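You operate a simulated robot arm through the tools that you are given. There is no shell and no other tool. Be economical: measure what you need, move in short steps, check, and stop when the job is done.

Carry out the task below with a simulated two-armed robot. There is one attempt and no reset: what you move stays moved.

## Task
Check in the white book by typing its number, then sort it.
Fine: stand it in the slot the screen names (no record: QUERY) and clear the screen.
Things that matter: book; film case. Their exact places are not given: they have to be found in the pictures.

The check looks at the end state, three seconds after you hand in, the way a careful person would. Anything else that was tipped, shoved, dropped, spilled or broken makes it a failure.

## Robot
Two 7-joint arms with fingered hands on one trunk, on a base that drives. Base frame: it is fixed to the floor where the robot stands at the start and does not move with it; the origin is under the middle of the robot, x ahead of it, y to its left, z up; the surface under the hand at the start is at about z = 760. Readings come in mm, rad, newtons and seconds.
The left shoulder is at the start at [102, 125, 997], the right one opposite. With the tool pointing down near the work surface each hand reaches from about 480 to 840 mm from the robot's upright axis, wherever it stands, measured 20 degrees to its own side. Places, roughly: book [750, -1500, 750]; film case [500, -1500, 750]. Payload 3.6 kg a hand.
The TCP of each hand is the grasp point between the finger pads, 30 mm short of the fingertips. In the tool frame z runs along the fingers and y along their closing line. The gripper opens to 104 mm. The gripper's body begins 35 mm behind the TCP. The gripper is a hand of 4 fingers: y runs from the thumb to the fingers, the wrist lies at [-15, -104, -178] in the tool frame, and closing takes about 1.5 s.
Orientation is told as [roll, pitch, yaw] about the base's x, y, z axes, in that order, counted from this pose: with the fingers straight down and the wrist toward the robot, the tool's x, y and z point along [0, 1, 0], [1, 0, 0] and [0, 0, -1] of the base frame.

## Interface
- The arms move only by the tool drive_tool. It takes "left_moves", "right_moves" or both (then of equal length, played together; a hand with none holds still); each is a list of rows, each a list of 3 entries, a list of its own where there are three numbers: the shift along the tool's x, y, z in units of 30 mm (1.0 is 30 mm), then the turn, a rotation vector about the tool's x, y, z in units of 8 degrees (1.0 is 8 degrees), then the finger opening in mm, from 0 to 104. In form: [[[x, y, z], [rx, ry, rz], hand], ...]. A call has 1 to 10 rows; each row shifts and turns the commanded pose from where the row before left it, along the tool's axes as they then stand. A call with a number of a shift or a turn outside -1 to 1 is refused whole. A row lasts 0.2 s, in which the tool goes at most 50 mm and 0.15 rad; a call with a longer step from one row to the next is refused whole, and so is a gripper value outside its range. A pose out of reach is approached as far as the arm can. The call stops where the force on the tool passes 40 N (or 10 N more than at its start, if that is more) or the arm is blocked; 0.2 s more then pass. Each finger travels about 72 mm/s and halts on what it meets, pressing with about 23 N; the grip force reading is that of the motor and also rises with nothing between the fingers. The clock runs only during rows and for 0.2 s after the last one: add rows that do not move to give the fingers time. It gives the time, the measured TCP pose, the force on the tool (base axes), the opening and the grip force at its end, in the units of the frame above (readings bear some noise), with the torque about the TCP (base axes, N m) and any sound that the robot's microphone picked up.
- Cameras (640 x 400 px; columns grow to the right, rows downward): "scene" is now at [218.8, -47, 1151.8]; the picture's right is [-0.49, -0.87, 0.00], its down [-0.29, 0.16, -0.94] and it looks along [0.82, -0.46, -0.33] (base axes); focal length 214 px, centre (320, 200). "left" rides on the left gripper at [-61, -92, -130] in its tool frame; the picture's right is [-0.81, -0.28, 0.52], its down [0.53, -0.71, 0.46] and it looks along [0.24, 0.64, 0.72] (tool axes); focal length 275 px, centre (320, 200). "right" rides on the right gripper at [61, -92, -131] in its tool frame; the picture's right is [-0.81, 0.28, -0.52], its down [-0.53, -0.71, 0.46] and it looks along [-0.24, 0.64, 0.72] (tool axes); focal length 275 px, centre (320, 200).
- grab_frame(camera): a new picture of that camera. The clock stands still meanwhile.
- raise_lower(by): slides the trunk up (or, below 0, down) by that many mm; the arms and the scene camera ride with it, the base frame stays. It gives what a move gives, with no picture.
- steer(legs): drives the robot by 1 to 6 legs, each [ahead, left, turn to the left] in mm, mm and rad, along the robot's own axes; the way and the turn of a leg run together, so that a leg with both is an arc; at most 1500 mm and 3.142 rad a leg. The arms and the cameras ride along, it lands a little off, and it stops where it bumps. It gives what a move gives.
- grasp_type(shape, hand): the hand has 4 fingers and takes this shape, open, in about a second: jaw (thumb against the fingers, like two jaws); tri (thumb and two fingers); tip (a fingertip pinch); poke (one finger out to press); point (the index stretched); flat (the hand flat); cup (the hand cupped); fist (a fist). The gripper value then closes the fingers along that shape, each until it touches; the sizes above hold for jaw. It gives what a move gives, with no picture.
- pan_tilt(pan, tilt): turns the head with the scene camera to pan (to the left, within 1.396 rad either way) and tilt (down, from -0.506 to 1.204), counted from straight ahead of the robot. It gives what a move gives.
- pixel_to_xyz(camera, pixels): for up to 12 pixels [column, row] of the newest picture of that camera ("zoom" is the newest enlarged one), the place [x, y, z] in the base frame of the surface seen there, good to about 3 mm. The clock stands still meanwhile.
- inspect(camera, box): a new picture of the part [left, top, right, bottom] of that camera's present view, enlarged. The clock stands still meanwhile.
- close_job(): hands the job in; it is judged then, once.

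Go step by step. Measure first, check grasps and placings, and put right what went wrong. The budget is 80 turns and 70 pictures, counting those below and the enlarged ones. Unless the task says otherwise, let go and move clear before handing in, and close with one line.

The tools are called after "Emit:" as name(argument=value, ...) on one line, values as JSON. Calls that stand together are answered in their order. drive_tool: Moves the arms, as the interface text tells. Its arguments: {"type":"object","properties":{"left_moves":{"type":"array","items":{"type":"array"}},"right_moves":{"type":"array","items":{"type":"array"}}},"required":[]} The other tools are called the same way: raise_lower (by) slides the trunk up or down; grasp_type (shape, hand) gives the hand a shape; steer (legs) drives the base; pan_tilt (pan, tilt) turns the head that bears the scene camera; grab_frame (camera) takes a picture; pixel_to_xyz (camera, pixels) gives the place of the surface under pixels of a picture; inspect (camera, box) takes an enlarged picture of a part of a camera's view; close_job () hands the job in.

At the start:

```text
time_s: 0.0
left_position: [483.6, -42.2, 1097.4]
left_orientation: [0.0, -0.001, 0.0]
left_ft_force: [0.4, 1.2, -0.4]
left_torque: [0.01, 0.01, -0.03]
left_width: 103.4
left_finger_force: 0.0
left_shape: jaw
right_position: [391.1, -431.6, 1105.6]
right_orientation: [-0.002, -0.001, 0.0]
right_ft_force: [0.8, -0.5, -0.1]
right_torque: [0.05, -0.02, 0.01]
right_width: 103.6
right_finger_force: 0.0
right_shape: jaw
trunk travel left (down, up): [-225.0, 311.0]
robot x, y, heading: [-1.7, -0.3, -0.003]
head pan, tilt: [-0.513, 0.34]
```

scene: 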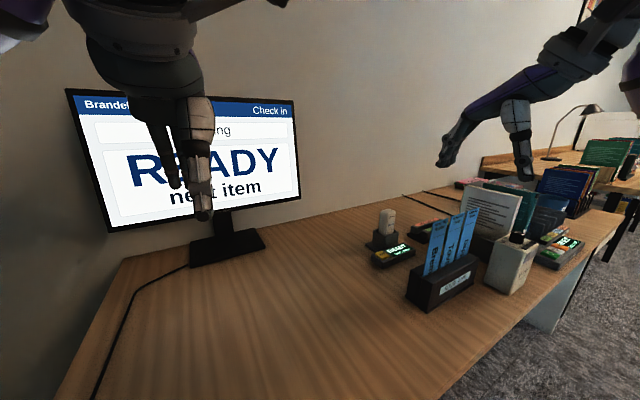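
right: 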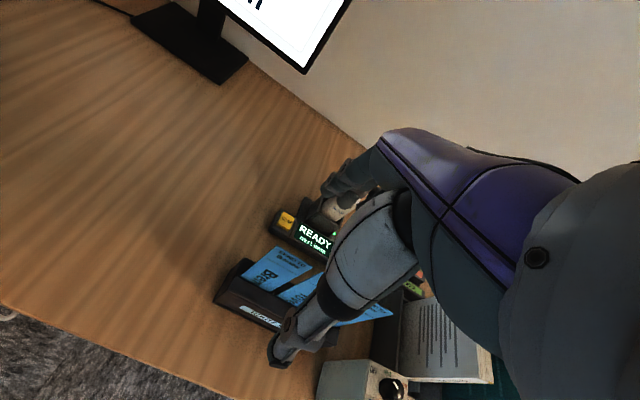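
left: 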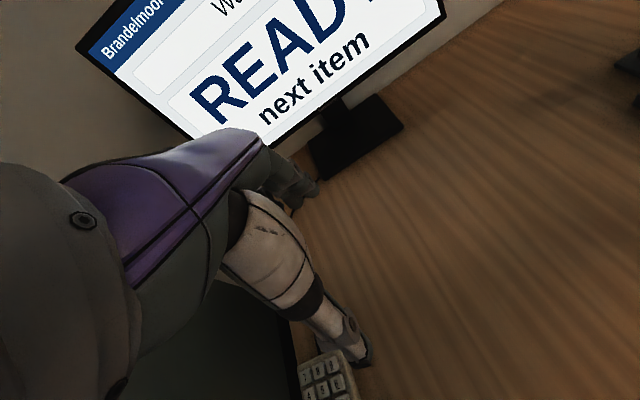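

The pictures show a check-in screen (READY), a small scanner around (395,250), labelled dividers, and a keypad at the bottom of the left picture. I'll turn the head to look around the desk.

Emit:
pan_tilt(pan=-0.1, tilt=0.75)

Emit:
grab_frame(camera="scene")

Emit:
pan_tilt(pan=-1.1, tilt=0.45)

Emit:
grab_frame(camera="scene")

```text
time_s: 0.9
left_position: [484.0, -41.0, 1098.2]
left_orientation: [-0.001, 0.001, 0.003]
left_ft_force: [-0.3, 0.2, -0.3]
left_torque: [0.0, -0.01, -0.01]
left_width: 104.0
left_finger_force: 0.0
left_shape: jaw
right_position: [390.6, -431.7, 1105.6]
right_orientation: [-0.002, -0.002, -0.001]
right_ft_force: [-0.4, -0.8, -0.1]
right_torque: [0.0, 0.0, 0.0]
right_width: 103.8
right_finger_force: 0.0
right_shape: jaw
trunk travel left (down, up): [-225.0, 311.0]
robot x, y, heading: [-1.7, -0.1, 0.002]
head pan, tilt: [-0.099, 0.75]
```

```text
66 pictures are left
```

scene: 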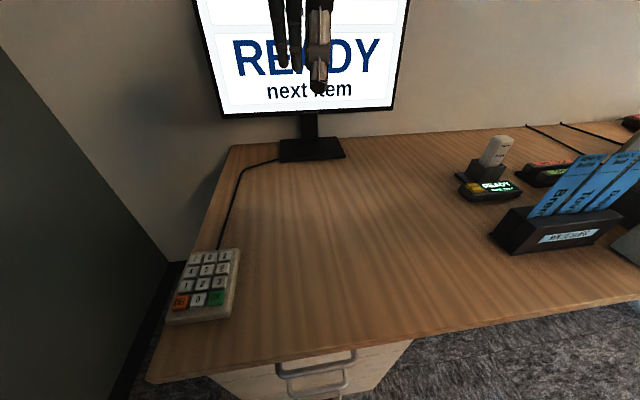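

```text
time_s: 2.1
left_position: [482.2, -41.9, 1098.0]
left_orientation: [0.001, 0.001, -0.001]
left_ft_force: [-0.6, -0.5, -0.4]
left_torque: [0.02, 0.0, 0.05]
left_width: 103.5
left_finger_force: 0.1
left_shape: jaw
right_position: [390.5, -431.0, 1105.9]
right_orientation: [-0.002, -0.002, -0.002]
right_ft_force: [0.2, -0.9, 0.6]
right_torque: [-0.03, 0.0, 0.0]
right_width: 103.8
right_finger_force: 0.0
right_shape: jaw
trunk travel left (down, up): [-225.0, 311.0]
robot x, y, heading: [1.5, -1.2, -0.002]
head pan, tilt: [-1.1, 0.45]
```

```text
65 pictures are left
```

scene: 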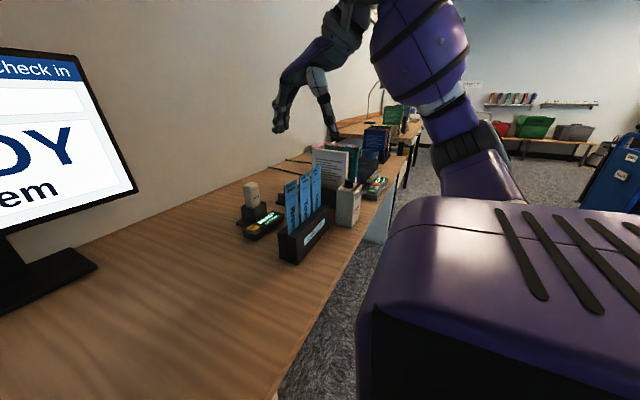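

The keypad is at the front-left desk corner; the dividers and the books lie to the right. I measure some places before driving to the right.

Emit:
pixel_to_xyz(camera="scene", pixels=[[278, 380], [350, 275], [385, 205], [303, 250], [262, 225], [330, 165], [348, 200], [375, 140], [395, 120], [250, 190], [400, 165], [412, 140]])

Emit:
inspect(camera="scene", box=[230, 70, 430, 270])

```text
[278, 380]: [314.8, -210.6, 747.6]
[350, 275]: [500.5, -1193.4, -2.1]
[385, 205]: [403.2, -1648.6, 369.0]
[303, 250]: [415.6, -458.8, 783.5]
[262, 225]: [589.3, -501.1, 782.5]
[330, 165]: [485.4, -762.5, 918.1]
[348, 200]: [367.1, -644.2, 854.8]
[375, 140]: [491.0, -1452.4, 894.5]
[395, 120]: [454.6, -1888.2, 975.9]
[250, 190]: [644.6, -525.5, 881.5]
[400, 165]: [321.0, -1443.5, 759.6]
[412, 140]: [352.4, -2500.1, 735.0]
```

```text
2.00 times, centred on (330, 170) of scene
```

zoom: 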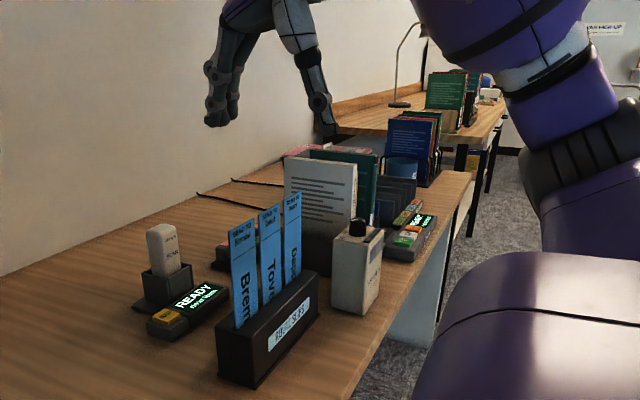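

Front desk edge is x≈315 and its items top out near z=920, below the hands (z≈1100). I drive 850 mm to the right and look at the book area.

Emit:
steer(legs=[[-60, 0, 0], [0, -900, 0]])

Emit:
pan_tilt(pan=-0.5, tilt=0.5)

Emit:
grab_frame(camera="scene")

Emit:
pan_tilt(pan=0.2, tilt=0.6)

Emit:
grab_frame(camera="scene")

```text
time_s: 10.8
left_position: [421.4, -932.7, 1099.6]
left_orientation: [0.001, 0.002, -0.008]
left_ft_force: [-0.2, -0.2, 0.0]
left_torque: [0.0, 0.0, -0.03]
left_width: 103.7
left_finger_force: 0.0
left_shape: jaw
right_position: [325.3, -1320.8, 1105.4]
right_orientation: [-0.001, -0.001, -0.006]
right_ft_force: [0.3, 0.6, 0.0]
right_torque: [-0.02, 0.01, -0.02]
right_width: 103.7
right_finger_force: 0.1
right_shape: jaw
trunk travel left (down, up): [-225.0, 311.0]
robot x, y, heading: [-61.9, -885.9, -0.009]
head pan, tilt: [-1.1, 0.45]
```

```text
time_s: 11.8
left_position: [420.5, -930.8, 1098.5]
left_orientation: [0.0, -0.001, -0.007]
left_ft_force: [-0.1, -0.6, -0.7]
left_torque: [-0.01, -0.02, 0.01]
left_width: 103.5
left_finger_force: 0.0
left_shape: jaw
right_position: [324.7, -1319.8, 1105.8]
right_orientation: [-0.002, -0.002, -0.007]
right_ft_force: [0.0, -0.2, 0.9]
right_torque: [0.01, 0.03, -0.01]
right_width: 103.8
right_finger_force: 0.0
right_shape: jaw
trunk travel left (down, up): [-225.0, 311.0]
robot x, y, heading: [-61.5, -883.5, -0.009]
head pan, tilt: [-0.499, 0.499]
```

```text
63 pictures are left
```

scene: 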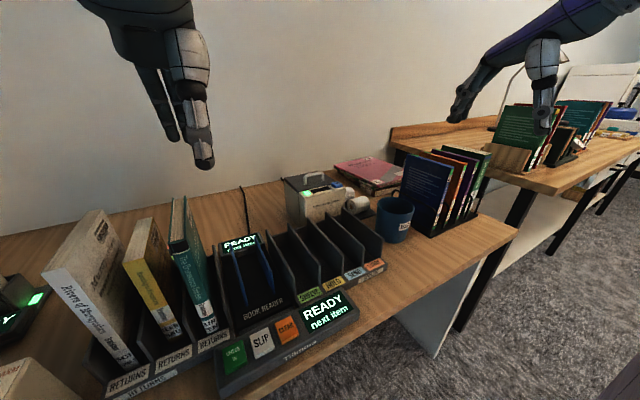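

```text
time_s: 12.9
left_position: [422.0, -931.2, 1099.0]
left_orientation: [0.0, 0.001, -0.007]
left_ft_force: [-0.1, 0.2, 0.2]
left_torque: [0.0, -0.02, 0.02]
left_width: 103.9
left_finger_force: 0.2
left_shape: jaw
right_position: [325.5, -1320.9, 1104.9]
right_orientation: [-0.003, -0.002, -0.006]
right_ft_force: [-0.5, 0.1, -0.3]
right_torque: [0.0, -0.02, 0.01]
right_width: 103.9
right_finger_force: 0.1
right_shape: jaw
trunk travel left (down, up): [-225.0, 311.0]
robot x, y, heading: [-62.1, -885.6, -0.01]
head pan, tilt: [0.201, 0.6]
```

```text
62 pictures are left
```

scene: 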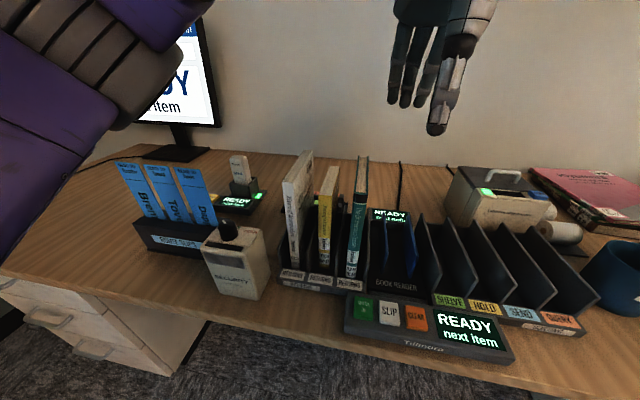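

The white book stands leftmost in the RETURNS rack (spine at ~ (295,225)). The sort slots SHELVE/HOLD/SEND/QUERY are on the right. I zoom in.

Emit:
inspect(camera="scene", box=[260, 140, 400, 300])

Emit:
pixel_to_xyz(camera="zoom", pixels=[[100, 200], [120, 60], [180, 50], [100, 310], [210, 330], [250, 100], [320, 100], [400, 250]])

Emit:
inspect(camera="scene", box=[340, 200, 620, 370])

```text
2.50 times, centred on (330, 220) of scene
```

zoom: 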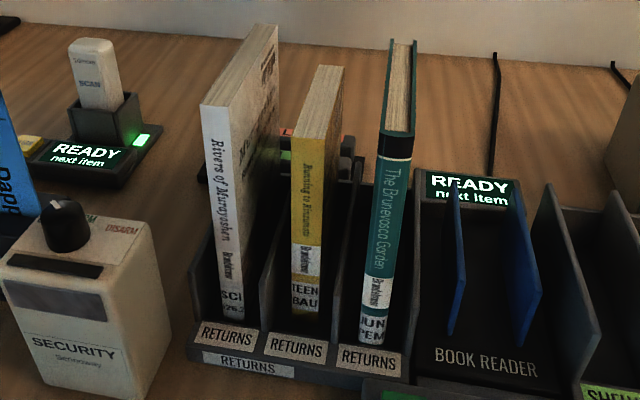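

```text
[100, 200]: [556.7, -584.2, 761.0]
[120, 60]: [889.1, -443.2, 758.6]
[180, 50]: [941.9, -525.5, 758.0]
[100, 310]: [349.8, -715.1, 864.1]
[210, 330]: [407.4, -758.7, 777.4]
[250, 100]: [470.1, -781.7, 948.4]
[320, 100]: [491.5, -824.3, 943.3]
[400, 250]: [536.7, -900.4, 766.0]
```

```text
2.29 times, centred on (480, 285) of scene
```

zoom: 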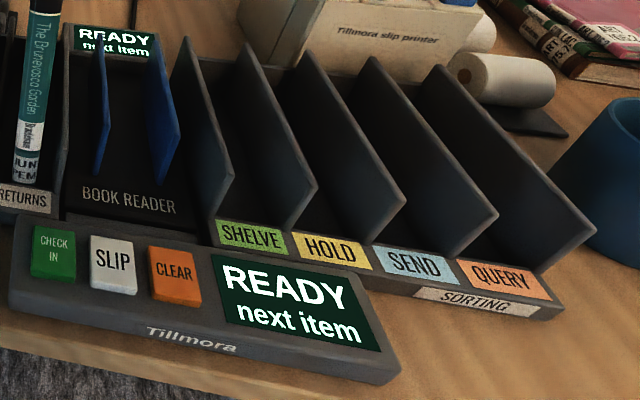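

There is also a stack near the pink cover further right, close to the given rough place [750,-1500]. I look there.

Emit:
pan_tilt(pan=-0.45, tilt=0.5)

Emit:
inspect(camera="scene", box=[260, 120, 520, 280])

Emit:
pixel_to_xyz(camera="zoom", pixels=[[300, 120], [200, 100], [420, 130], [500, 150], [330, 240], [250, 200], [120, 200], [90, 280]])

```text
time_s: 13.9
left_position: [420.6, -931.5, 1098.0]
left_orientation: [0.0, 0.0, -0.007]
left_ft_force: [0.2, -0.1, 0.2]
left_torque: [-0.01, 0.01, -0.01]
left_width: 103.9
left_finger_force: 0.1
left_shape: jaw
right_position: [325.0, -1320.2, 1105.8]
right_orientation: [-0.002, -0.001, -0.006]
right_ft_force: [1.2, 0.0, -0.1]
right_torque: [-0.03, -0.05, 0.02]
right_width: 103.7
right_finger_force: 0.1
right_shape: jaw
trunk travel left (down, up): [-225.0, 311.0]
robot x, y, heading: [-63.8, -883.9, -0.008]
head pan, tilt: [-0.45, 0.499]
```

```text
2.46 times, centred on (390, 200) of scene
```

zoom: 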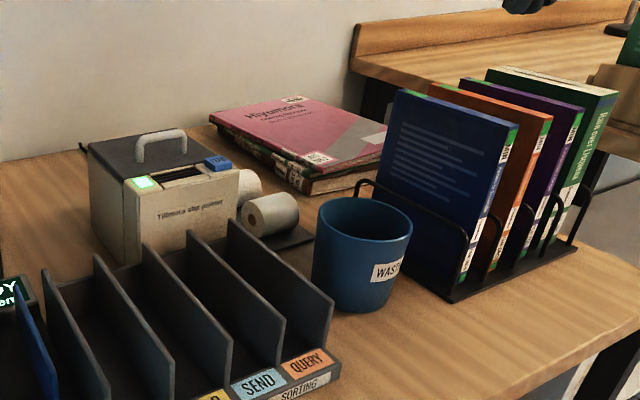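

```text
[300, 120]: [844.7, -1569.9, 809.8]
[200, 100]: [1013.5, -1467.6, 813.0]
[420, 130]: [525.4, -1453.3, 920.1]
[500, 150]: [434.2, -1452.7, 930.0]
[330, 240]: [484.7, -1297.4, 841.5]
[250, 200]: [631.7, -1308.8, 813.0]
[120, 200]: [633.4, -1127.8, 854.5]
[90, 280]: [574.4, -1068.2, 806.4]
```

No white book in that stack. I look further right and zoom into the other table before deciding.

Emit:
pan_tilt(pan=-0.9, tilt=0.3)

Emit:
grab_frame(camera="scene")

Emit:
inspect(camera="scene", box=[120, 60, 440, 260])

```text
time_s: 14.8
left_position: [420.8, -931.7, 1099.2]
left_orientation: [0.0, 0.0, -0.006]
left_ft_force: [-0.2, -0.3, 1.1]
left_torque: [0.02, 0.01, -0.02]
left_width: 103.8
left_finger_force: 0.1
left_shape: jaw
right_position: [325.2, -1320.9, 1104.8]
right_orientation: [-0.003, -0.002, -0.006]
right_ft_force: [0.5, -0.1, 0.2]
right_torque: [-0.03, 0.01, -0.02]
right_width: 104.0
right_finger_force: 0.1
right_shape: jaw
trunk travel left (down, up): [-225.0, 311.0]
robot x, y, heading: [-63.5, -887.1, -0.008]
head pan, tilt: [-0.901, 0.3]
```

```text
58 pictures are left
```

scene: 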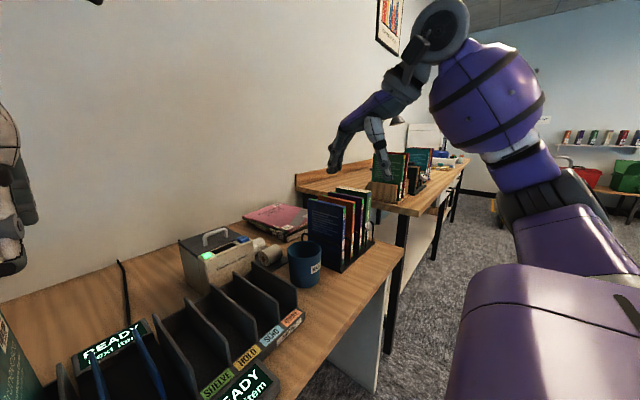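

```text
2.00 times, centred on (280, 160) of scene
```

zoom: 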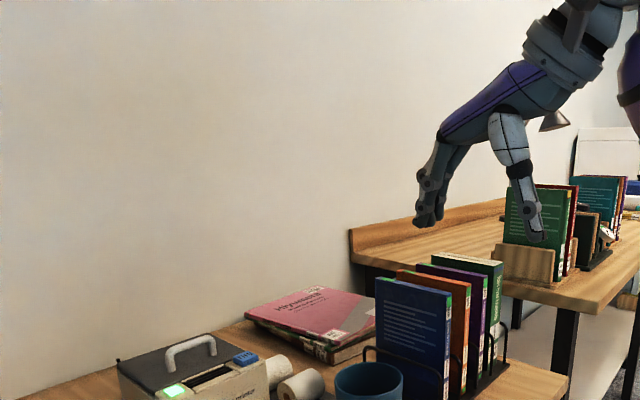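

The only white book is "Rivers of…" in RETURNS. I move left a bit to put it ahead and read its labels.

Emit:
steer(legs=[[0, 180, 0]])

Emit:
pan_tilt(pan=0.0, tilt=0.75)

Emit:
grab_frame(camera="scene")

Emit:
grab_frame(camera="left")

```text
time_s: 17.1
left_position: [422.0, -751.8, 1098.6]
left_orientation: [0.0, 0.001, -0.004]
left_ft_force: [-0.8, 0.3, -0.6]
left_torque: [-0.01, 0.0, -0.02]
left_width: 103.6
left_finger_force: 0.1
left_shape: jaw
right_position: [326.7, -1140.9, 1106.3]
right_orientation: [-0.001, -0.003, -0.003]
right_ft_force: [-0.3, 0.2, 0.0]
right_torque: [-0.03, 0.0, -0.03]
right_width: 103.7
right_finger_force: 0.1
right_shape: jaw
trunk travel left (down, up): [-225.0, 311.0]
robot x, y, heading: [-61.5, -707.5, -0.005]
head pan, tilt: [-0.901, 0.3]
```

```text
time_s: 18.2
left_position: [422.2, -751.4, 1097.5]
left_orientation: [0.0, 0.002, -0.002]
left_ft_force: [0.8, 0.3, 0.1]
left_torque: [0.04, 0.0, 0.0]
left_width: 103.6
left_finger_force: 0.0
left_shape: jaw
right_position: [327.2, -1141.6, 1105.4]
right_orientation: [-0.003, 0.0, -0.003]
right_ft_force: [-0.4, 0.1, 0.3]
right_torque: [-0.04, 0.01, 0.0]
right_width: 103.9
right_finger_force: 0.0
right_shape: jaw
trunk travel left (down, up): [-225.0, 311.0]
robot x, y, heading: [-63.0, -708.2, -0.005]
head pan, tilt: [0.0, 0.75]
```

```text
56 pictures are left
```

scene: 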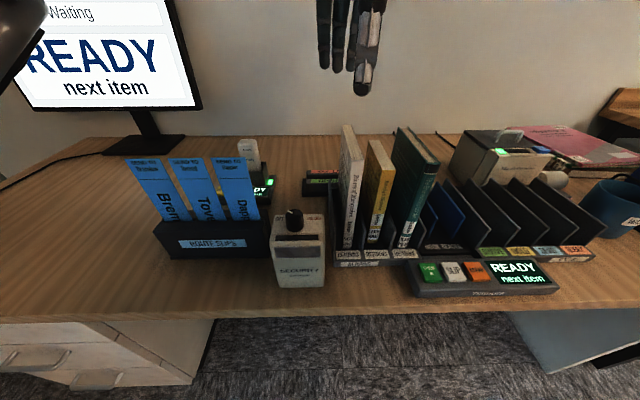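

```text
55 pictures are left
```

left: 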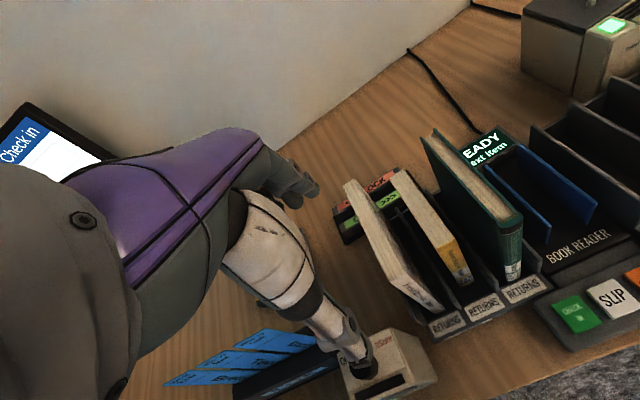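

I zoom on the white book's spine at (350,190).

Emit:
inspect(camera="scene", box=[325, 120, 425, 270])

Emit:
inspect(camera="scene", box=[330, 220, 370, 260])

```text
2.67 times, centred on (375, 195) of scene
```

zoom: 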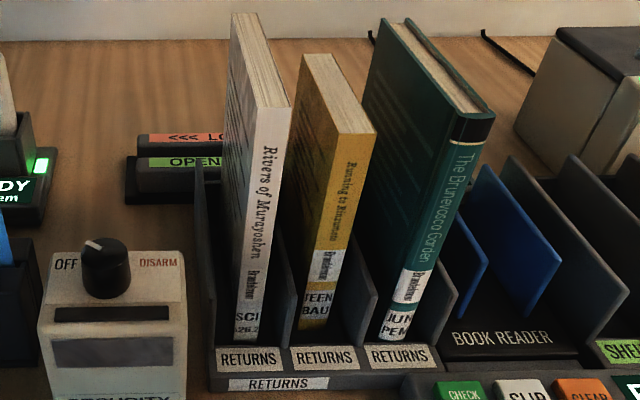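

```text
10.00 times, centred on (350, 240) of scene
```

zoom: 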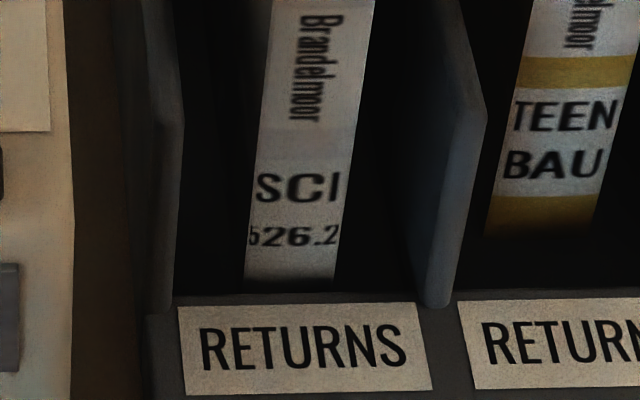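

Spine label reads SCI 526.2, which is a call number; the typed item number is probably on a cover. I measure the book's geometry for a grasp.

Emit:
pixel_to_xyz(camera="scene", pixels=[[347, 160], [355, 162], [348, 140], [345, 127], [351, 127], [351, 245], [366, 145], [376, 160], [385, 172], [398, 130], [430, 165], [345, 240]])

Emit:
inspect(camera="left", box=[320, 120, 560, 340])

```text
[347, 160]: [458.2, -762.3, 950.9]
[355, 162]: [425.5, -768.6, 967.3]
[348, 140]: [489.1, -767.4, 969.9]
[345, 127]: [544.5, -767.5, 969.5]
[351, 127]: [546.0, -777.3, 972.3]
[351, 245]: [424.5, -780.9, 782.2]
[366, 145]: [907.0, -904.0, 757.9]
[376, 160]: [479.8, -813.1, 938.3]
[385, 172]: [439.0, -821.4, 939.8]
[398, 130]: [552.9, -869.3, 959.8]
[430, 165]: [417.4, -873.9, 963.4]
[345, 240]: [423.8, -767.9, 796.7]
```

```text
1.82 times, centred on (440, 230) of left
```

zoom: 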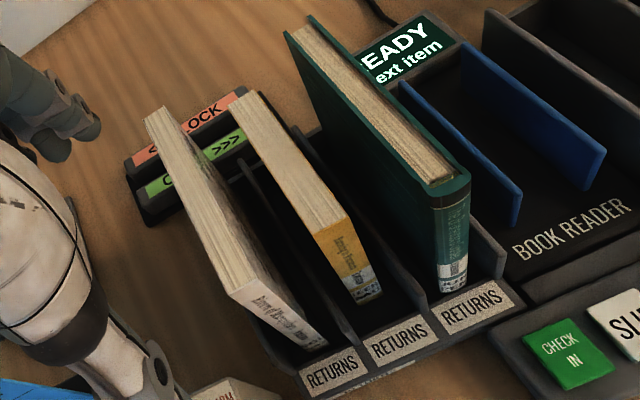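

White book: x 425–548, y≈-763…-782, top z≈970. I shift the base left and turn the right hand to yaw +90° so it can straddle the book.

Emit:
steer(legs=[[0, 120, 0]])

Emit:
drive_tool(right_moves=[[[0, 0, 0], [0, 0, -1], 104], [[0, 0, 0], [0, 0, -1], 104], [[0, 0, 0], [0, 0, -1], 104], [[0, 0, 0], [0, 0, -1], 104], [[0, 0, 0], [0, 0, -1], 104], [[0, 0, 0], [0, 0, -1], 104], [[0, 0, 0], [0, 0, -1], 90], [[0, 0, 0], [0, 0, -1], 70], [[0, 0, 0], [0, 0, -1], 50], [[0, 0, 0], [0, 0, -1], 40]])

Emit:
drive_tool(right_moves=[[[0, 0, 0], [0, 0, -1], 40], [[0, 0, 0], [0, 0, -0.25], 40], [[0.5, 0, 0], [0, 0, 0], 40], [[1, 0, 0], [0, 0, 0], 40], [[1, 0, 0], [0, 0, 0], 40], [[0, 0, 0], [0, 0, 0], 40]])

```text
time_s: 19.9
left_position: [423.7, -636.7, 1098.3]
left_orientation: [0.0, -0.002, -0.009]
left_ft_force: [0.3, -0.3, 0.2]
left_torque: [-0.07, -0.01, 0.01]
left_width: 103.8
left_finger_force: 0.0
left_shape: jaw
right_position: [326.2, -1024.4, 1105.7]
right_orientation: [-0.003, -0.002, -0.008]
right_ft_force: [-0.7, 0.5, 0.7]
right_torque: [0.01, 0.01, 0.01]
right_width: 103.7
right_finger_force: 0.1
right_shape: jaw
trunk travel left (down, up): [-225.0, 311.0]
robot x, y, heading: [-60.1, -588.3, -0.008]
head pan, tilt: [0.0, 0.75]
```

```text
time_s: 22.1
left_position: [422.6, -637.6, 1098.4]
left_orientation: [0.003, 0.0, -0.008]
left_ft_force: [-0.8, -0.7, 0.3]
left_torque: [0.06, -0.02, 0.01]
left_width: 103.9
left_finger_force: 0.0
left_shape: jaw
right_position: [326.5, -1026.2, 1105.7]
right_orientation: [-0.002, 0.001, 1.391]
right_ft_force: [-1.0, 0.2, -0.5]
right_torque: [-0.01, 0.0, -0.04]
right_width: 40.6
right_finger_force: 0.0
right_shape: jaw
trunk travel left (down, up): [-225.0, 311.0]
robot x, y, heading: [-60.0, -591.5, -0.009]
head pan, tilt: [0.0, 0.75]
```

```text
time_s: 23.5
left_position: [423.1, -637.1, 1098.9]
left_orientation: [0.0, 0.0, -0.007]
left_ft_force: [-1.1, -0.1, 0.2]
left_torque: [-0.01, -0.02, 0.0]
left_width: 103.8
left_finger_force: 0.0
left_shape: jaw
right_position: [249.4, -1023.8, 1106.8]
right_orientation: [-0.002, 0.001, 1.562]
right_ft_force: [0.2, -0.5, -0.4]
right_torque: [-0.02, 0.0, -0.01]
right_width: 40.4
right_finger_force: 0.0
right_shape: jaw
trunk travel left (down, up): [-225.0, 311.0]
robot x, y, heading: [-62.1, -590.5, -0.004]
head pan, tilt: [0.0, 0.75]
```

Tool x points to base −x in this pose, so I reverse. I move over the book at height, and shift the left hand 90 mm left for clearance.

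Emit:
drive_tool(left_moves=[[[1, 0, 0], [0, 0, 0], 104], [[1, 0, 0], [0, 0, 0], 104], [[1, 0, 0], [0, 0, 0], 104], [[1, 0, 0], [0, 0, 0], 104], [[0, 0, 0], [0, 0, 0], 104], [[0, 0, 0], [0, 0, 0], 104], [[0, 0, 0], [0, 0, 0], 104], [[0, 0, 0], [0, 0, 0], 104], [[0, 0, 0], [0, 0, 0], 104], [[0, 0, 0], [0, 0, 0], 104]], right_moves=[[[-1, 0.9, 0], [0, 0, 0], 40], [[-1, 0.9, 0], [0, 0, 0], 40], [[-1, 0.9, 0], [0, 0, 0], 40], [[-1, 0.9, 0], [0, 0, 0], 40], [[-1, 0.9, 0], [0, 0, 0], 40], [[-1, 0.9, 0], [0, 0, 0], 40], [[-1, 0.9, 0], [0, 0, 0], 40], [[-0.85, 0.9, 0], [0, 0, 0], 40], [[0, 0.9, 0], [0, 0, 0], 40], [[0, 0.3, 0], [0, 0, 0], 40]])

Emit:
grab_frame(camera="scene")

Emit:
grab_frame(camera="right")

```text
time_s: 25.7
left_position: [422.4, -518.7, 1097.1]
left_orientation: [0.001, 0.001, -0.008]
left_ft_force: [-0.3, 0.9, -0.3]
left_torque: [0.02, 0.03, 0.01]
left_width: 103.7
left_finger_force: 0.0
left_shape: jaw
right_position: [487.0, -776.3, 1107.0]
right_orientation: [-0.002, 0.004, 1.564]
right_ft_force: [-0.6, 0.0, 0.1]
right_torque: [0.01, -0.01, 0.0]
right_width: 40.5
right_finger_force: 0.0
right_shape: jaw
trunk travel left (down, up): [-225.0, 311.0]
robot x, y, heading: [-60.6, -591.0, -0.005]
head pan, tilt: [0.0, 0.75]
```

```text
51 pictures are left
```

scene: 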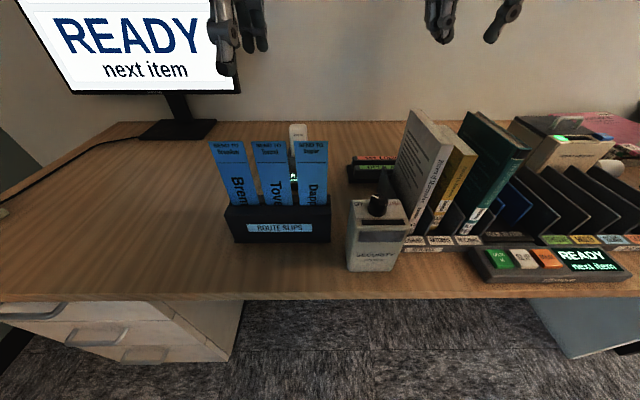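

```text
50 pictures are left
```

right: 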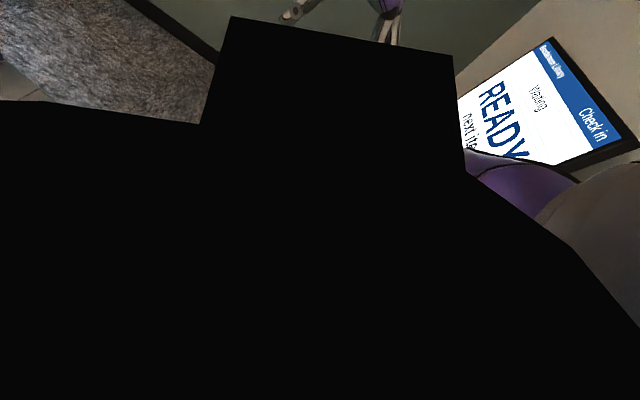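

The right-hand camera is blocked in this pose; I use the scene camera to refine the book's y at the top and its left face.

Emit:
inspect(camera="scene", box=[370, 90, 550, 260])

Emit:
pixel_to_xyz(camera="zoom", pixels=[[200, 130], [165, 120], [120, 180], [190, 200], [240, 130], [120, 60], [145, 62], [285, 150], [320, 160], [265, 160], [215, 310], [190, 90]])

```text
2.35 times, centred on (460, 175) of scene
```

zoom: 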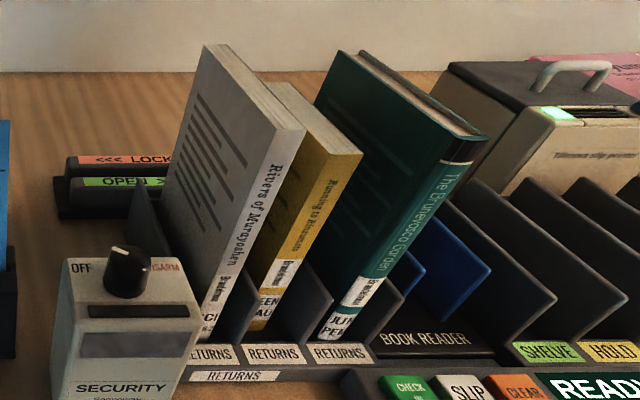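

```text
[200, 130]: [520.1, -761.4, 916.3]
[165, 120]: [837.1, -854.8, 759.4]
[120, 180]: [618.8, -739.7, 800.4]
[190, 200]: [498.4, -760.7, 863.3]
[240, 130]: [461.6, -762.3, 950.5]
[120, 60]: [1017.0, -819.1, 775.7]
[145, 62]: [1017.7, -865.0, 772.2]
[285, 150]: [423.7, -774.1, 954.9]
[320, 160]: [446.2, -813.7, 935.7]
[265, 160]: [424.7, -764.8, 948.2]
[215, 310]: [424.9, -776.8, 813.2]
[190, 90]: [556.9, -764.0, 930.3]
```

Left face at y≈-761.5, centre about -771. I narrow the opening to 33 mm and go down to z≈945.

Emit:
drive_tool(right_moves=[[[0, 0.19, 0], [0, 0, 0], 33], [[0, 0, 1], [0, 0, 0], 33], [[0, 0, 1], [0, 0, 0], 33], [[0, 0, 1], [0, 0, 0], 33]])

Emit:
inspect(camera="scene", box=[370, 20, 550, 190])

```text
time_s: 26.7
left_position: [422.5, -519.0, 1096.2]
left_orientation: [0.002, 0.0, -0.009]
left_ft_force: [0.0, -0.1, -0.6]
left_torque: [0.01, 0.01, -0.01]
left_width: 103.8
left_finger_force: 0.0
left_shape: jaw
right_position: [488.3, -769.9, 1013.6]
right_orientation: [-0.002, 0.002, 1.562]
right_ft_force: [0.4, 0.2, -0.3]
right_torque: [-0.01, 0.0, 0.01]
right_width: 33.5
right_finger_force: 0.1
right_shape: jaw
trunk travel left (down, up): [-225.0, 311.0]
robot x, y, heading: [-58.3, -591.6, -0.006]
head pan, tilt: [0.0, 0.75]
```

```text
2.35 times, centred on (460, 105) of scene
```

zoom: 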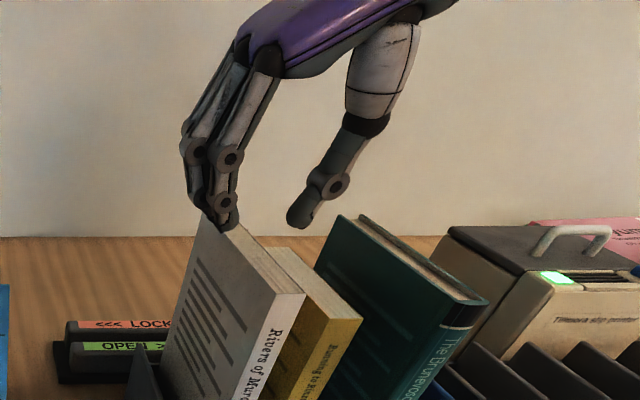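

The thumb is to the right and the fingers left; I measure tip positions before going lower.

Emit:
pixel_to_xyz(camera="zoom", pixels=[[296, 218], [310, 205], [222, 215], [234, 220], [205, 190], [300, 190]])

```text
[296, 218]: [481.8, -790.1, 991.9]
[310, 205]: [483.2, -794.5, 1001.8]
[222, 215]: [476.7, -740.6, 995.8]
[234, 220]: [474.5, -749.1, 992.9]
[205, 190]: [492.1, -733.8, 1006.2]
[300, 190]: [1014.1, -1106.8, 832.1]
```

Tips span the book (fingers' inner ≈-752, thumb's ≈-787). I descend to z≈945 and close.

Emit:
drive_tool(right_moves=[[[0, 0, 0.6], [0, 0, 0], 33], [[0, 0, 0.6], [0, 0, 0], 33], [[0, 0, 0.6], [0, 0, 0], 33], [[0, 0, 0.5], [0, 0, 0], 33]])

Emit:
drive_tool(right_moves=[[[0, 0, 0], [0, 0, 0], 22], [[0, 0, 0], [0, 0, 0], 10], [[0, 0, 0], [0, 0, 0], 10], [[0, 0, 0], [0, 0, 0], 10]])

Emit:
inspect(camera="scene", box=[370, 60, 550, 260])

```text
time_s: 27.7
left_position: [422.0, -518.4, 1096.8]
left_orientation: [0.0, 0.0, -0.009]
left_ft_force: [1.0, -0.4, 0.2]
left_torque: [-0.01, -0.02, 0.01]
left_width: 104.0
left_finger_force: 0.0
left_shape: jaw
right_position: [489.9, -769.4, 947.0]
right_orientation: [-0.001, 0.002, 1.563]
right_ft_force: [0.0, 0.6, 0.3]
right_torque: [0.01, 0.0, 0.0]
right_width: 33.3
right_finger_force: 0.1
right_shape: jaw
trunk travel left (down, up): [-225.0, 311.0]
robot x, y, heading: [-57.7, -591.3, -0.013]
head pan, tilt: [0.0, 0.75]
```

```text
time_s: 28.7
left_position: [421.6, -519.1, 1097.0]
left_orientation: [-0.001, 0.0, -0.009]
left_ft_force: [0.1, -0.3, -0.3]
left_torque: [0.0, 0.02, 0.02]
left_width: 103.9
left_finger_force: 0.0
left_shape: jaw
right_position: [489.8, -768.8, 946.1]
right_orientation: [0.0, 0.002, 1.564]
right_ft_force: [-0.4, 0.3, -1.8]
right_torque: [-0.02, 0.0, -0.02]
right_width: 11.7
right_finger_force: 23.3
right_shape: jaw
trunk travel left (down, up): [-225.0, 311.0]
robot x, y, heading: [-61.6, -591.5, -0.007]
head pan, tilt: [0.0, 0.75]
```

```text
2.00 times, centred on (460, 160) of scene
```

zoom: 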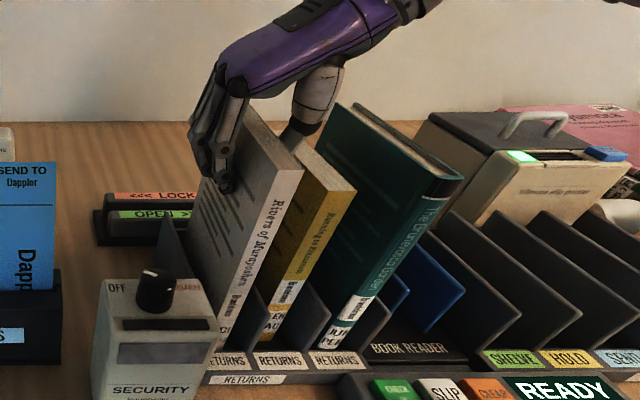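

Grip force 23 N with the book between. I lift it straight up 210 mm.

Emit:
drive_tool(right_moves=[[[0, 0, -0.5], [0, 0, 0], 10], [[0, 0, -0.7], [0, 0, 0], 10], [[0, 0, -0.7], [0, 0, 0], 10], [[0, 0, -0.8], [0, 0, 0], 10], [[0, 0, -0.8], [0, 0, 0], 10], [[0, 0, -0.8], [0, 0, 0], 10], [[0, 0, -0.9], [0, 0, 0], 10], [[0, 0, -0.9], [0, 0, 0], 10], [[0, 0, -0.9], [0, 0, 0], 10], [[0, 0, 0], [0, 0, 0], 10]])

Emit:
pan_tilt(pan=-0.3, tilt=0.3)

Emit:
grab_frame(camera="scene")

```text
time_s: 30.9
left_position: [422.1, -517.7, 1096.3]
left_orientation: [0.0, 0.002, -0.009]
left_ft_force: [-0.7, 0.3, -0.1]
left_torque: [-0.02, 0.0, -0.01]
left_width: 103.6
left_finger_force: 0.0
left_shape: jaw
right_position: [488.1, -768.0, 1127.9]
right_orientation: [-0.002, 0.001, 1.565]
right_ft_force: [-0.2, 0.3, -3.0]
right_torque: [0.01, -0.01, 0.0]
right_width: 11.6
right_finger_force: 22.6
right_shape: jaw
right hand out of reach, approached as far as the arm can: row 9
trunk travel left (down, up): [-225.0, 311.0]
robot x, y, heading: [-59.2, -592.3, -0.011]
head pan, tilt: [0.0, 0.75]
```

```text
time_s: 31.8
left_position: [421.7, -519.2, 1097.6]
left_orientation: [0.0, 0.0, -0.008]
left_ft_force: [1.0, 0.8, -0.8]
left_torque: [-0.03, -0.03, 0.01]
left_width: 103.8
left_finger_force: 0.1
left_shape: jaw
right_position: [488.3, -768.2, 1130.0]
right_orientation: [-0.002, 0.001, 1.565]
right_ft_force: [-0.6, -0.3, -3.4]
right_torque: [-0.01, 0.01, 0.02]
right_width: 11.3
right_finger_force: 23.2
right_shape: jaw
trunk travel left (down, up): [-225.0, 311.0]
robot x, y, heading: [-57.3, -587.7, -0.009]
head pan, tilt: [-0.3, 0.3]
```

```text
46 pictures are left
```

scene: 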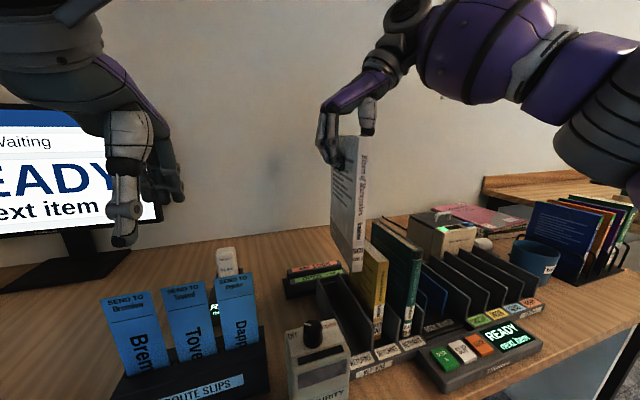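

The book is lifted and clear of the rack. I zoom in on its visible cover at (350,220).

Emit:
inspect(camera="scene", box=[310, 130, 400, 280])

Emit:
inspect(camera="left", box=[320, 0, 640, 400])

```text
2.67 times, centred on (355, 205) of scene
```

zoom: 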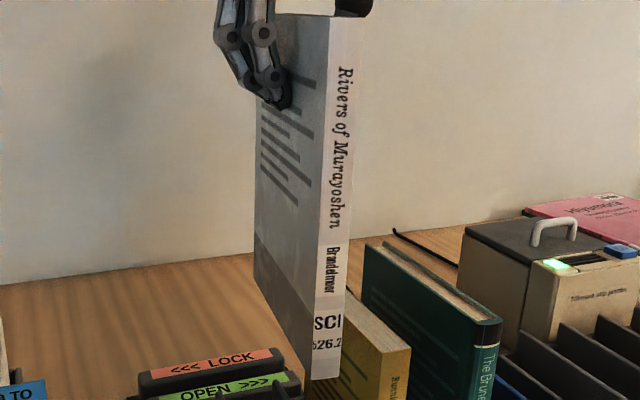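

```text
1.00 times, centred on (480, 200) of left (not enlarged: the box is as wide or as high as the picture)
```

zoom: 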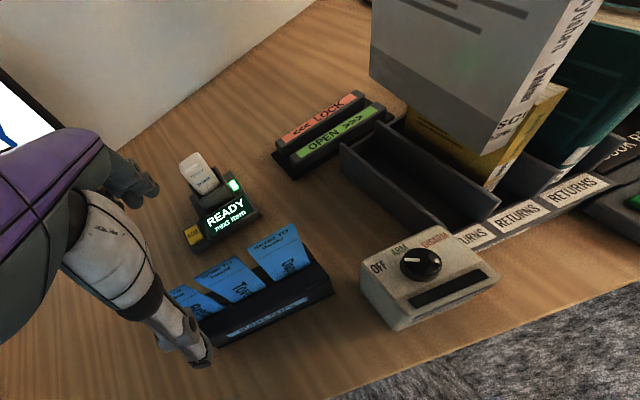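

The back cover has no number, so the number must be on the front cover (facing −y). I raise the trunk a bit and turn the hand back to yaw 0, so the front faces the head camera.

Emit:
raise_lower(by=60)

Emit:
drive_tool(right_moves=[[[0, 0, 0], [0, 0, 1], 10], [[0, 0, 0], [0, 0, 1], 10], [[0, 0, 0], [0, 0, 1], 10], [[0, 0, 0], [0, 0, 1], 10], [[0, 0, 0], [0, 0, 1], 10], [[0, 0, 0], [0, 0, 1], 10], [[0, 0, 0], [0, 0, 1], 10], [[0, 0, 0], [0, 0, 1], 10], [[0, 0, 0], [0, 0, 1], 10]])

Emit:
grab_frame(camera="scene")

```text
time_s: 32.8
left_position: [423.7, -516.5, 1158.2]
left_orientation: [-0.002, 0.001, -0.009]
left_ft_force: [0.1, -0.3, -0.6]
left_torque: [0.04, -0.02, 0.01]
left_width: 103.7
left_finger_force: 0.1
left_shape: jaw
right_position: [471.8, -768.5, 1210.3]
right_orientation: [-0.049, 0.002, 1.56]
right_ft_force: [0.2, 0.0, -2.9]
right_torque: [0.02, 0.0, 0.01]
right_width: 11.7
right_finger_force: 22.4
right_shape: jaw
trunk travel left (down, up): [-285.0, 251.0]
robot x, y, heading: [-57.1, -591.7, -0.009]
head pan, tilt: [-0.3, 0.3]
```

```text
time_s: 34.8
left_position: [423.8, -516.3, 1157.2]
left_orientation: [-0.001, -0.001, -0.009]
left_ft_force: [-0.2, 0.1, 0.4]
left_torque: [-0.01, -0.01, 0.0]
left_width: 103.4
left_finger_force: 0.0
left_shape: jaw
right_position: [470.2, -769.8, 1210.4]
right_orientation: [-0.011, -0.048, 0.303]
right_ft_force: [-1.3, 0.0, -3.0]
right_torque: [0.01, -0.03, 0.0]
right_width: 11.4
right_finger_force: 22.9
right_shape: jaw
trunk travel left (down, up): [-285.0, 251.0]
robot x, y, heading: [-58.6, -592.9, -0.01]
head pan, tilt: [-0.3, 0.3]
```

```text
43 pictures are left
```

scene: 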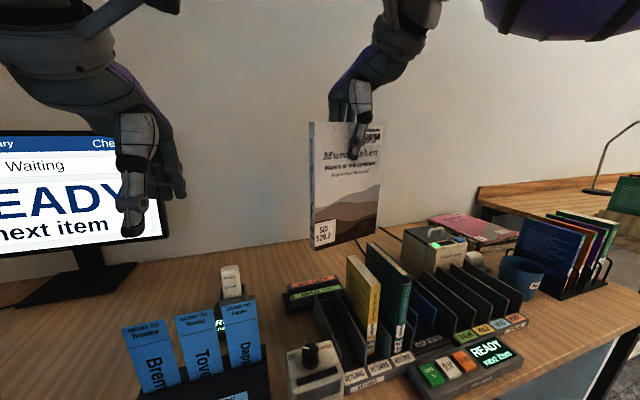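

The front cover shows a barcode sticker top right near the thumb (372,135). Zoom.

Emit:
inspect(camera="scene", box=[345, 110, 395, 160])

Emit:
inspect(camera="scene", box=[300, 110, 400, 250])

```text
8.00 times, centred on (370, 135) of scene
```

zoom: 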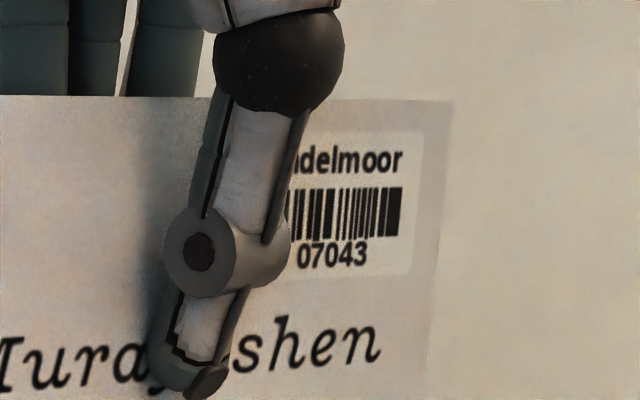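

```text
2.86 times, centred on (350, 180) of scene
```

zoom: 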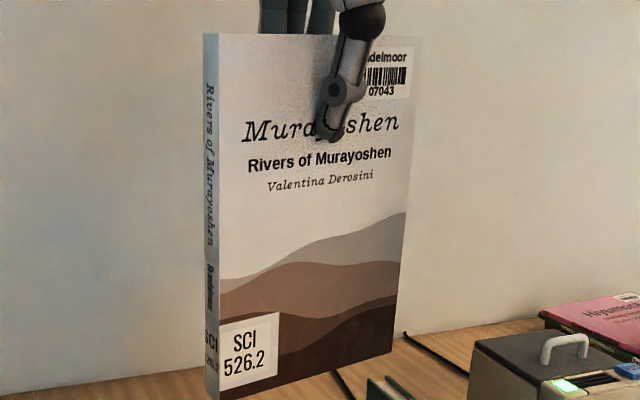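

I read "…07043" but the thumb might hide leading digits. I turn the hand further so that the camera sees behind the thumb.

Emit:
drive_tool(right_moves=[[[0, 0, 0], [0, 0, 1], 10], [[0, 0, 0], [0, 0, 1], 10], [[0, 0, 0], [0, 0, 1], 10], [[0, 0, 0], [0, 0, 1], 10], [[0, 0, 0], [0, 0, 1], 10], [[0, 0, 0], [0, 0, 1], 10], [[0, 0, 0], [0, 0, 1], 10]])

Emit:
inspect(camera="scene", box=[345, 110, 395, 160])

```text
time_s: 36.4
left_position: [424.5, -516.6, 1157.0]
left_orientation: [-0.002, 0.001, -0.009]
left_ft_force: [0.1, -0.8, 0.1]
left_torque: [0.02, 0.02, -0.04]
left_width: 103.5
left_finger_force: 0.1
left_shape: jaw
right_position: [469.8, -773.8, 1208.0]
right_orientation: [0.032, -0.036, -0.677]
right_ft_force: [-0.6, 0.4, -3.4]
right_torque: [0.01, 0.04, 0.03]
right_width: 11.5
right_finger_force: 22.9
right_shape: jaw
right hand out of reach, approached as far as the arm can: row 7
trunk travel left (down, up): [-285.0, 251.0]
robot x, y, heading: [-58.6, -593.2, -0.01]
head pan, tilt: [-0.3, 0.3]
```

```text
8.00 times, centred on (370, 135) of scene
```

zoom: 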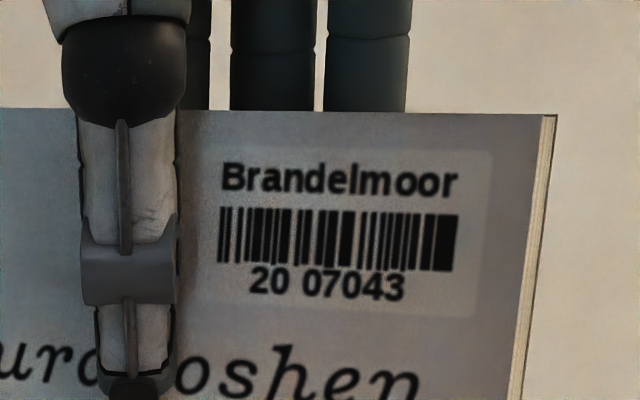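

The number is 20 07043, i.e. 2007043. I drive left to the keypad, holding the book in the right hand, and look at the keypad.

Emit:
steer(legs=[[0, 560, 0]])

Emit:
pan_tilt(pan=0.25, tilt=0.8)

Emit:
grab_frame(camera="scene")

```text
time_s: 41.8
left_position: [427.8, 39.6, 1158.0]
left_orientation: [0.0, 0.0, -0.006]
left_ft_force: [-0.5, -0.3, -0.2]
left_torque: [0.0, -0.03, -0.01]
left_width: 103.8
left_finger_force: 0.1
left_shape: jaw
right_position: [473.8, -216.1, 1208.4]
right_orientation: [0.03, -0.036, -0.67]
right_ft_force: [-0.1, -0.9, -3.0]
right_torque: [0.01, -0.02, 0.05]
right_width: 11.5
right_finger_force: 23.1
right_shape: jaw
trunk travel left (down, up): [-285.0, 251.0]
robot x, y, heading: [-57.4, -32.8, -0.008]
head pan, tilt: [-0.3, 0.3]
```

```text
time_s: 42.8
left_position: [426.9, 40.2, 1157.2]
left_orientation: [0.0, 0.0, -0.005]
left_ft_force: [-0.4, -0.1, -0.3]
left_torque: [0.03, 0.03, -0.04]
left_width: 103.6
left_finger_force: 0.1
left_shape: jaw
right_position: [474.2, -216.5, 1206.6]
right_orientation: [0.032, -0.037, -0.67]
right_ft_force: [-0.4, 0.7, -2.6]
right_torque: [-0.01, 0.04, -0.01]
right_width: 11.5
right_finger_force: 23.5
right_shape: jaw
trunk travel left (down, up): [-285.0, 251.0]
robot x, y, heading: [-53.6, -34.0, -0.005]
head pan, tilt: [0.25, 0.799]
```

```text
39 pictures are left
```

scene: 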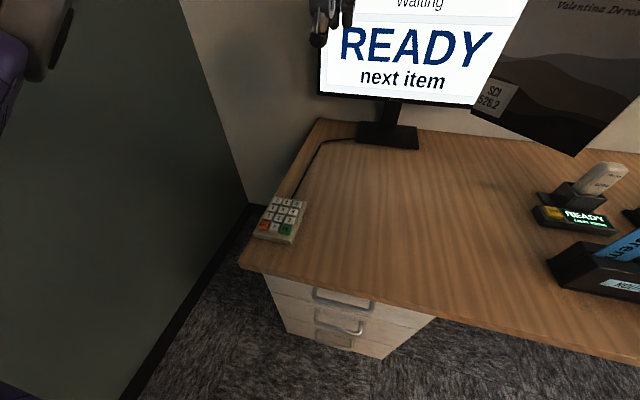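

The keypad is at (280,215). I zoom and measure its keys.

Emit:
inspect(camera="scene", box=[245, 190, 315, 250])

```text
6.67 times, centred on (280, 220) of scene
```

zoom: 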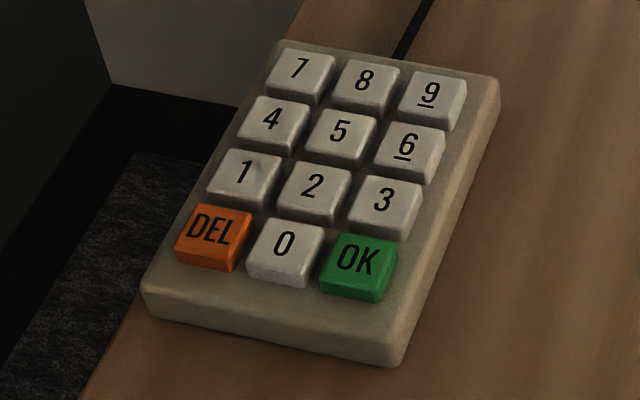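

Emit:
pixel_to_xyz(camera="zoom", pixels=[[298, 70], [362, 81], [428, 95], [271, 121], [339, 131], [406, 146], [243, 172], [313, 186], [382, 199], [213, 230], [285, 244], [356, 259]])

Emit:
grasp_type(hand="left", shape="poke")

Emit:
grab_frame(camera="left")

```text
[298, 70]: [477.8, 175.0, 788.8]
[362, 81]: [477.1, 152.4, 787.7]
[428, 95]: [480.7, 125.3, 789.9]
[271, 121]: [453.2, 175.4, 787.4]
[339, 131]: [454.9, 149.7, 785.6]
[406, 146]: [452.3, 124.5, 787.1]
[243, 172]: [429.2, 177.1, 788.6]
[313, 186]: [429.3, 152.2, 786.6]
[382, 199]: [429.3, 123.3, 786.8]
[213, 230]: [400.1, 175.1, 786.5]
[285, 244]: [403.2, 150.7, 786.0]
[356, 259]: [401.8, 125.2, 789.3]
```

```text
time_s: 43.7
left_position: [426.6, 39.6, 1158.0]
left_orientation: [0.0, -0.001, -0.005]
left_ft_force: [-0.8, 0.4, 0.3]
left_torque: [0.03, -0.03, -0.01]
left_width: 0.2
left_finger_force: 0.0
left_shape: poke
right_position: [472.8, -216.3, 1207.5]
right_orientation: [0.031, -0.038, -0.669]
right_ft_force: [0.1, 1.0, -2.5]
right_torque: [-0.01, 0.0, 0.04]
right_width: 11.4
right_finger_force: 23.3
right_shape: jaw
trunk travel left (down, up): [-285.0, 251.0]
robot x, y, heading: [-56.4, -38.5, -0.006]
head pan, tilt: [0.25, 0.799]
```

```text
37 pictures are left
```

left: 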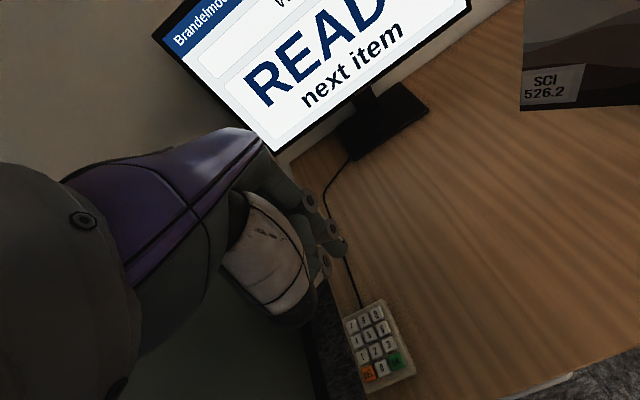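

Keys form a 25 mm grid, tops z≈787. I need to know where the poking fingertip is relative to the TCP; look at the left hand with the head camera.

Emit:
pan_tilt(pan=0.25, tilt=0.35)

Emit:
grab_frame(camera="scene")

```text
time_s: 44.6
left_position: [427.2, 40.0, 1158.3]
left_orientation: [0.0, -0.001, -0.004]
left_ft_force: [-0.7, -0.5, -0.3]
left_torque: [0.03, 0.02, -0.01]
left_width: 0.0
left_finger_force: 0.0
left_shape: poke
right_position: [473.3, -216.4, 1207.7]
right_orientation: [0.033, -0.036, -0.671]
right_ft_force: [-0.7, -0.7, -2.2]
right_torque: [-0.02, 0.0, 0.01]
right_width: 11.4
right_finger_force: 22.9
right_shape: jaw
trunk travel left (down, up): [-285.0, 251.0]
robot x, y, heading: [-56.5, -36.2, -0.003]
head pan, tilt: [0.25, 0.351]
```

```text
36 pictures are left
```

scene: 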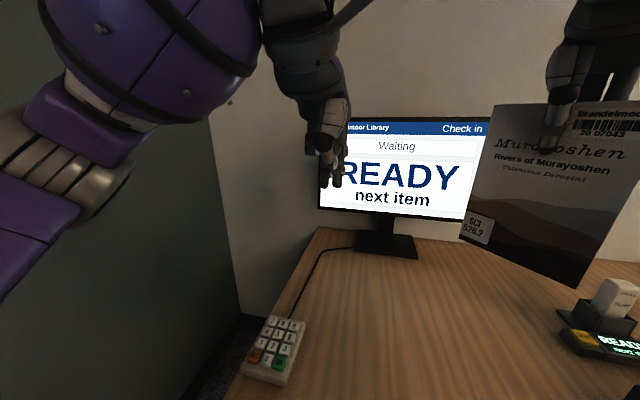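

Emit:
inspect(camera="scene", box=[295, 90, 375, 200])

```text
3.64 times, centred on (335, 145) of scene
```

zoom: 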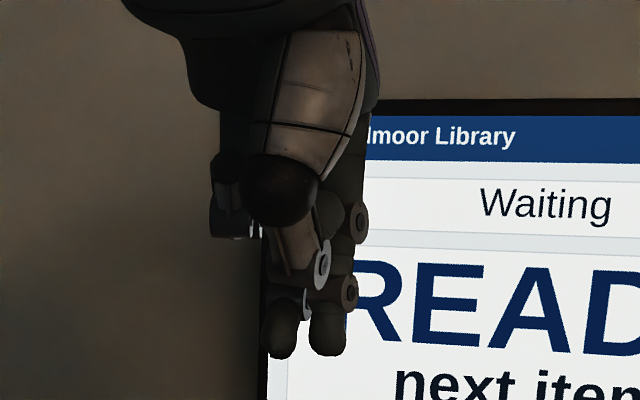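

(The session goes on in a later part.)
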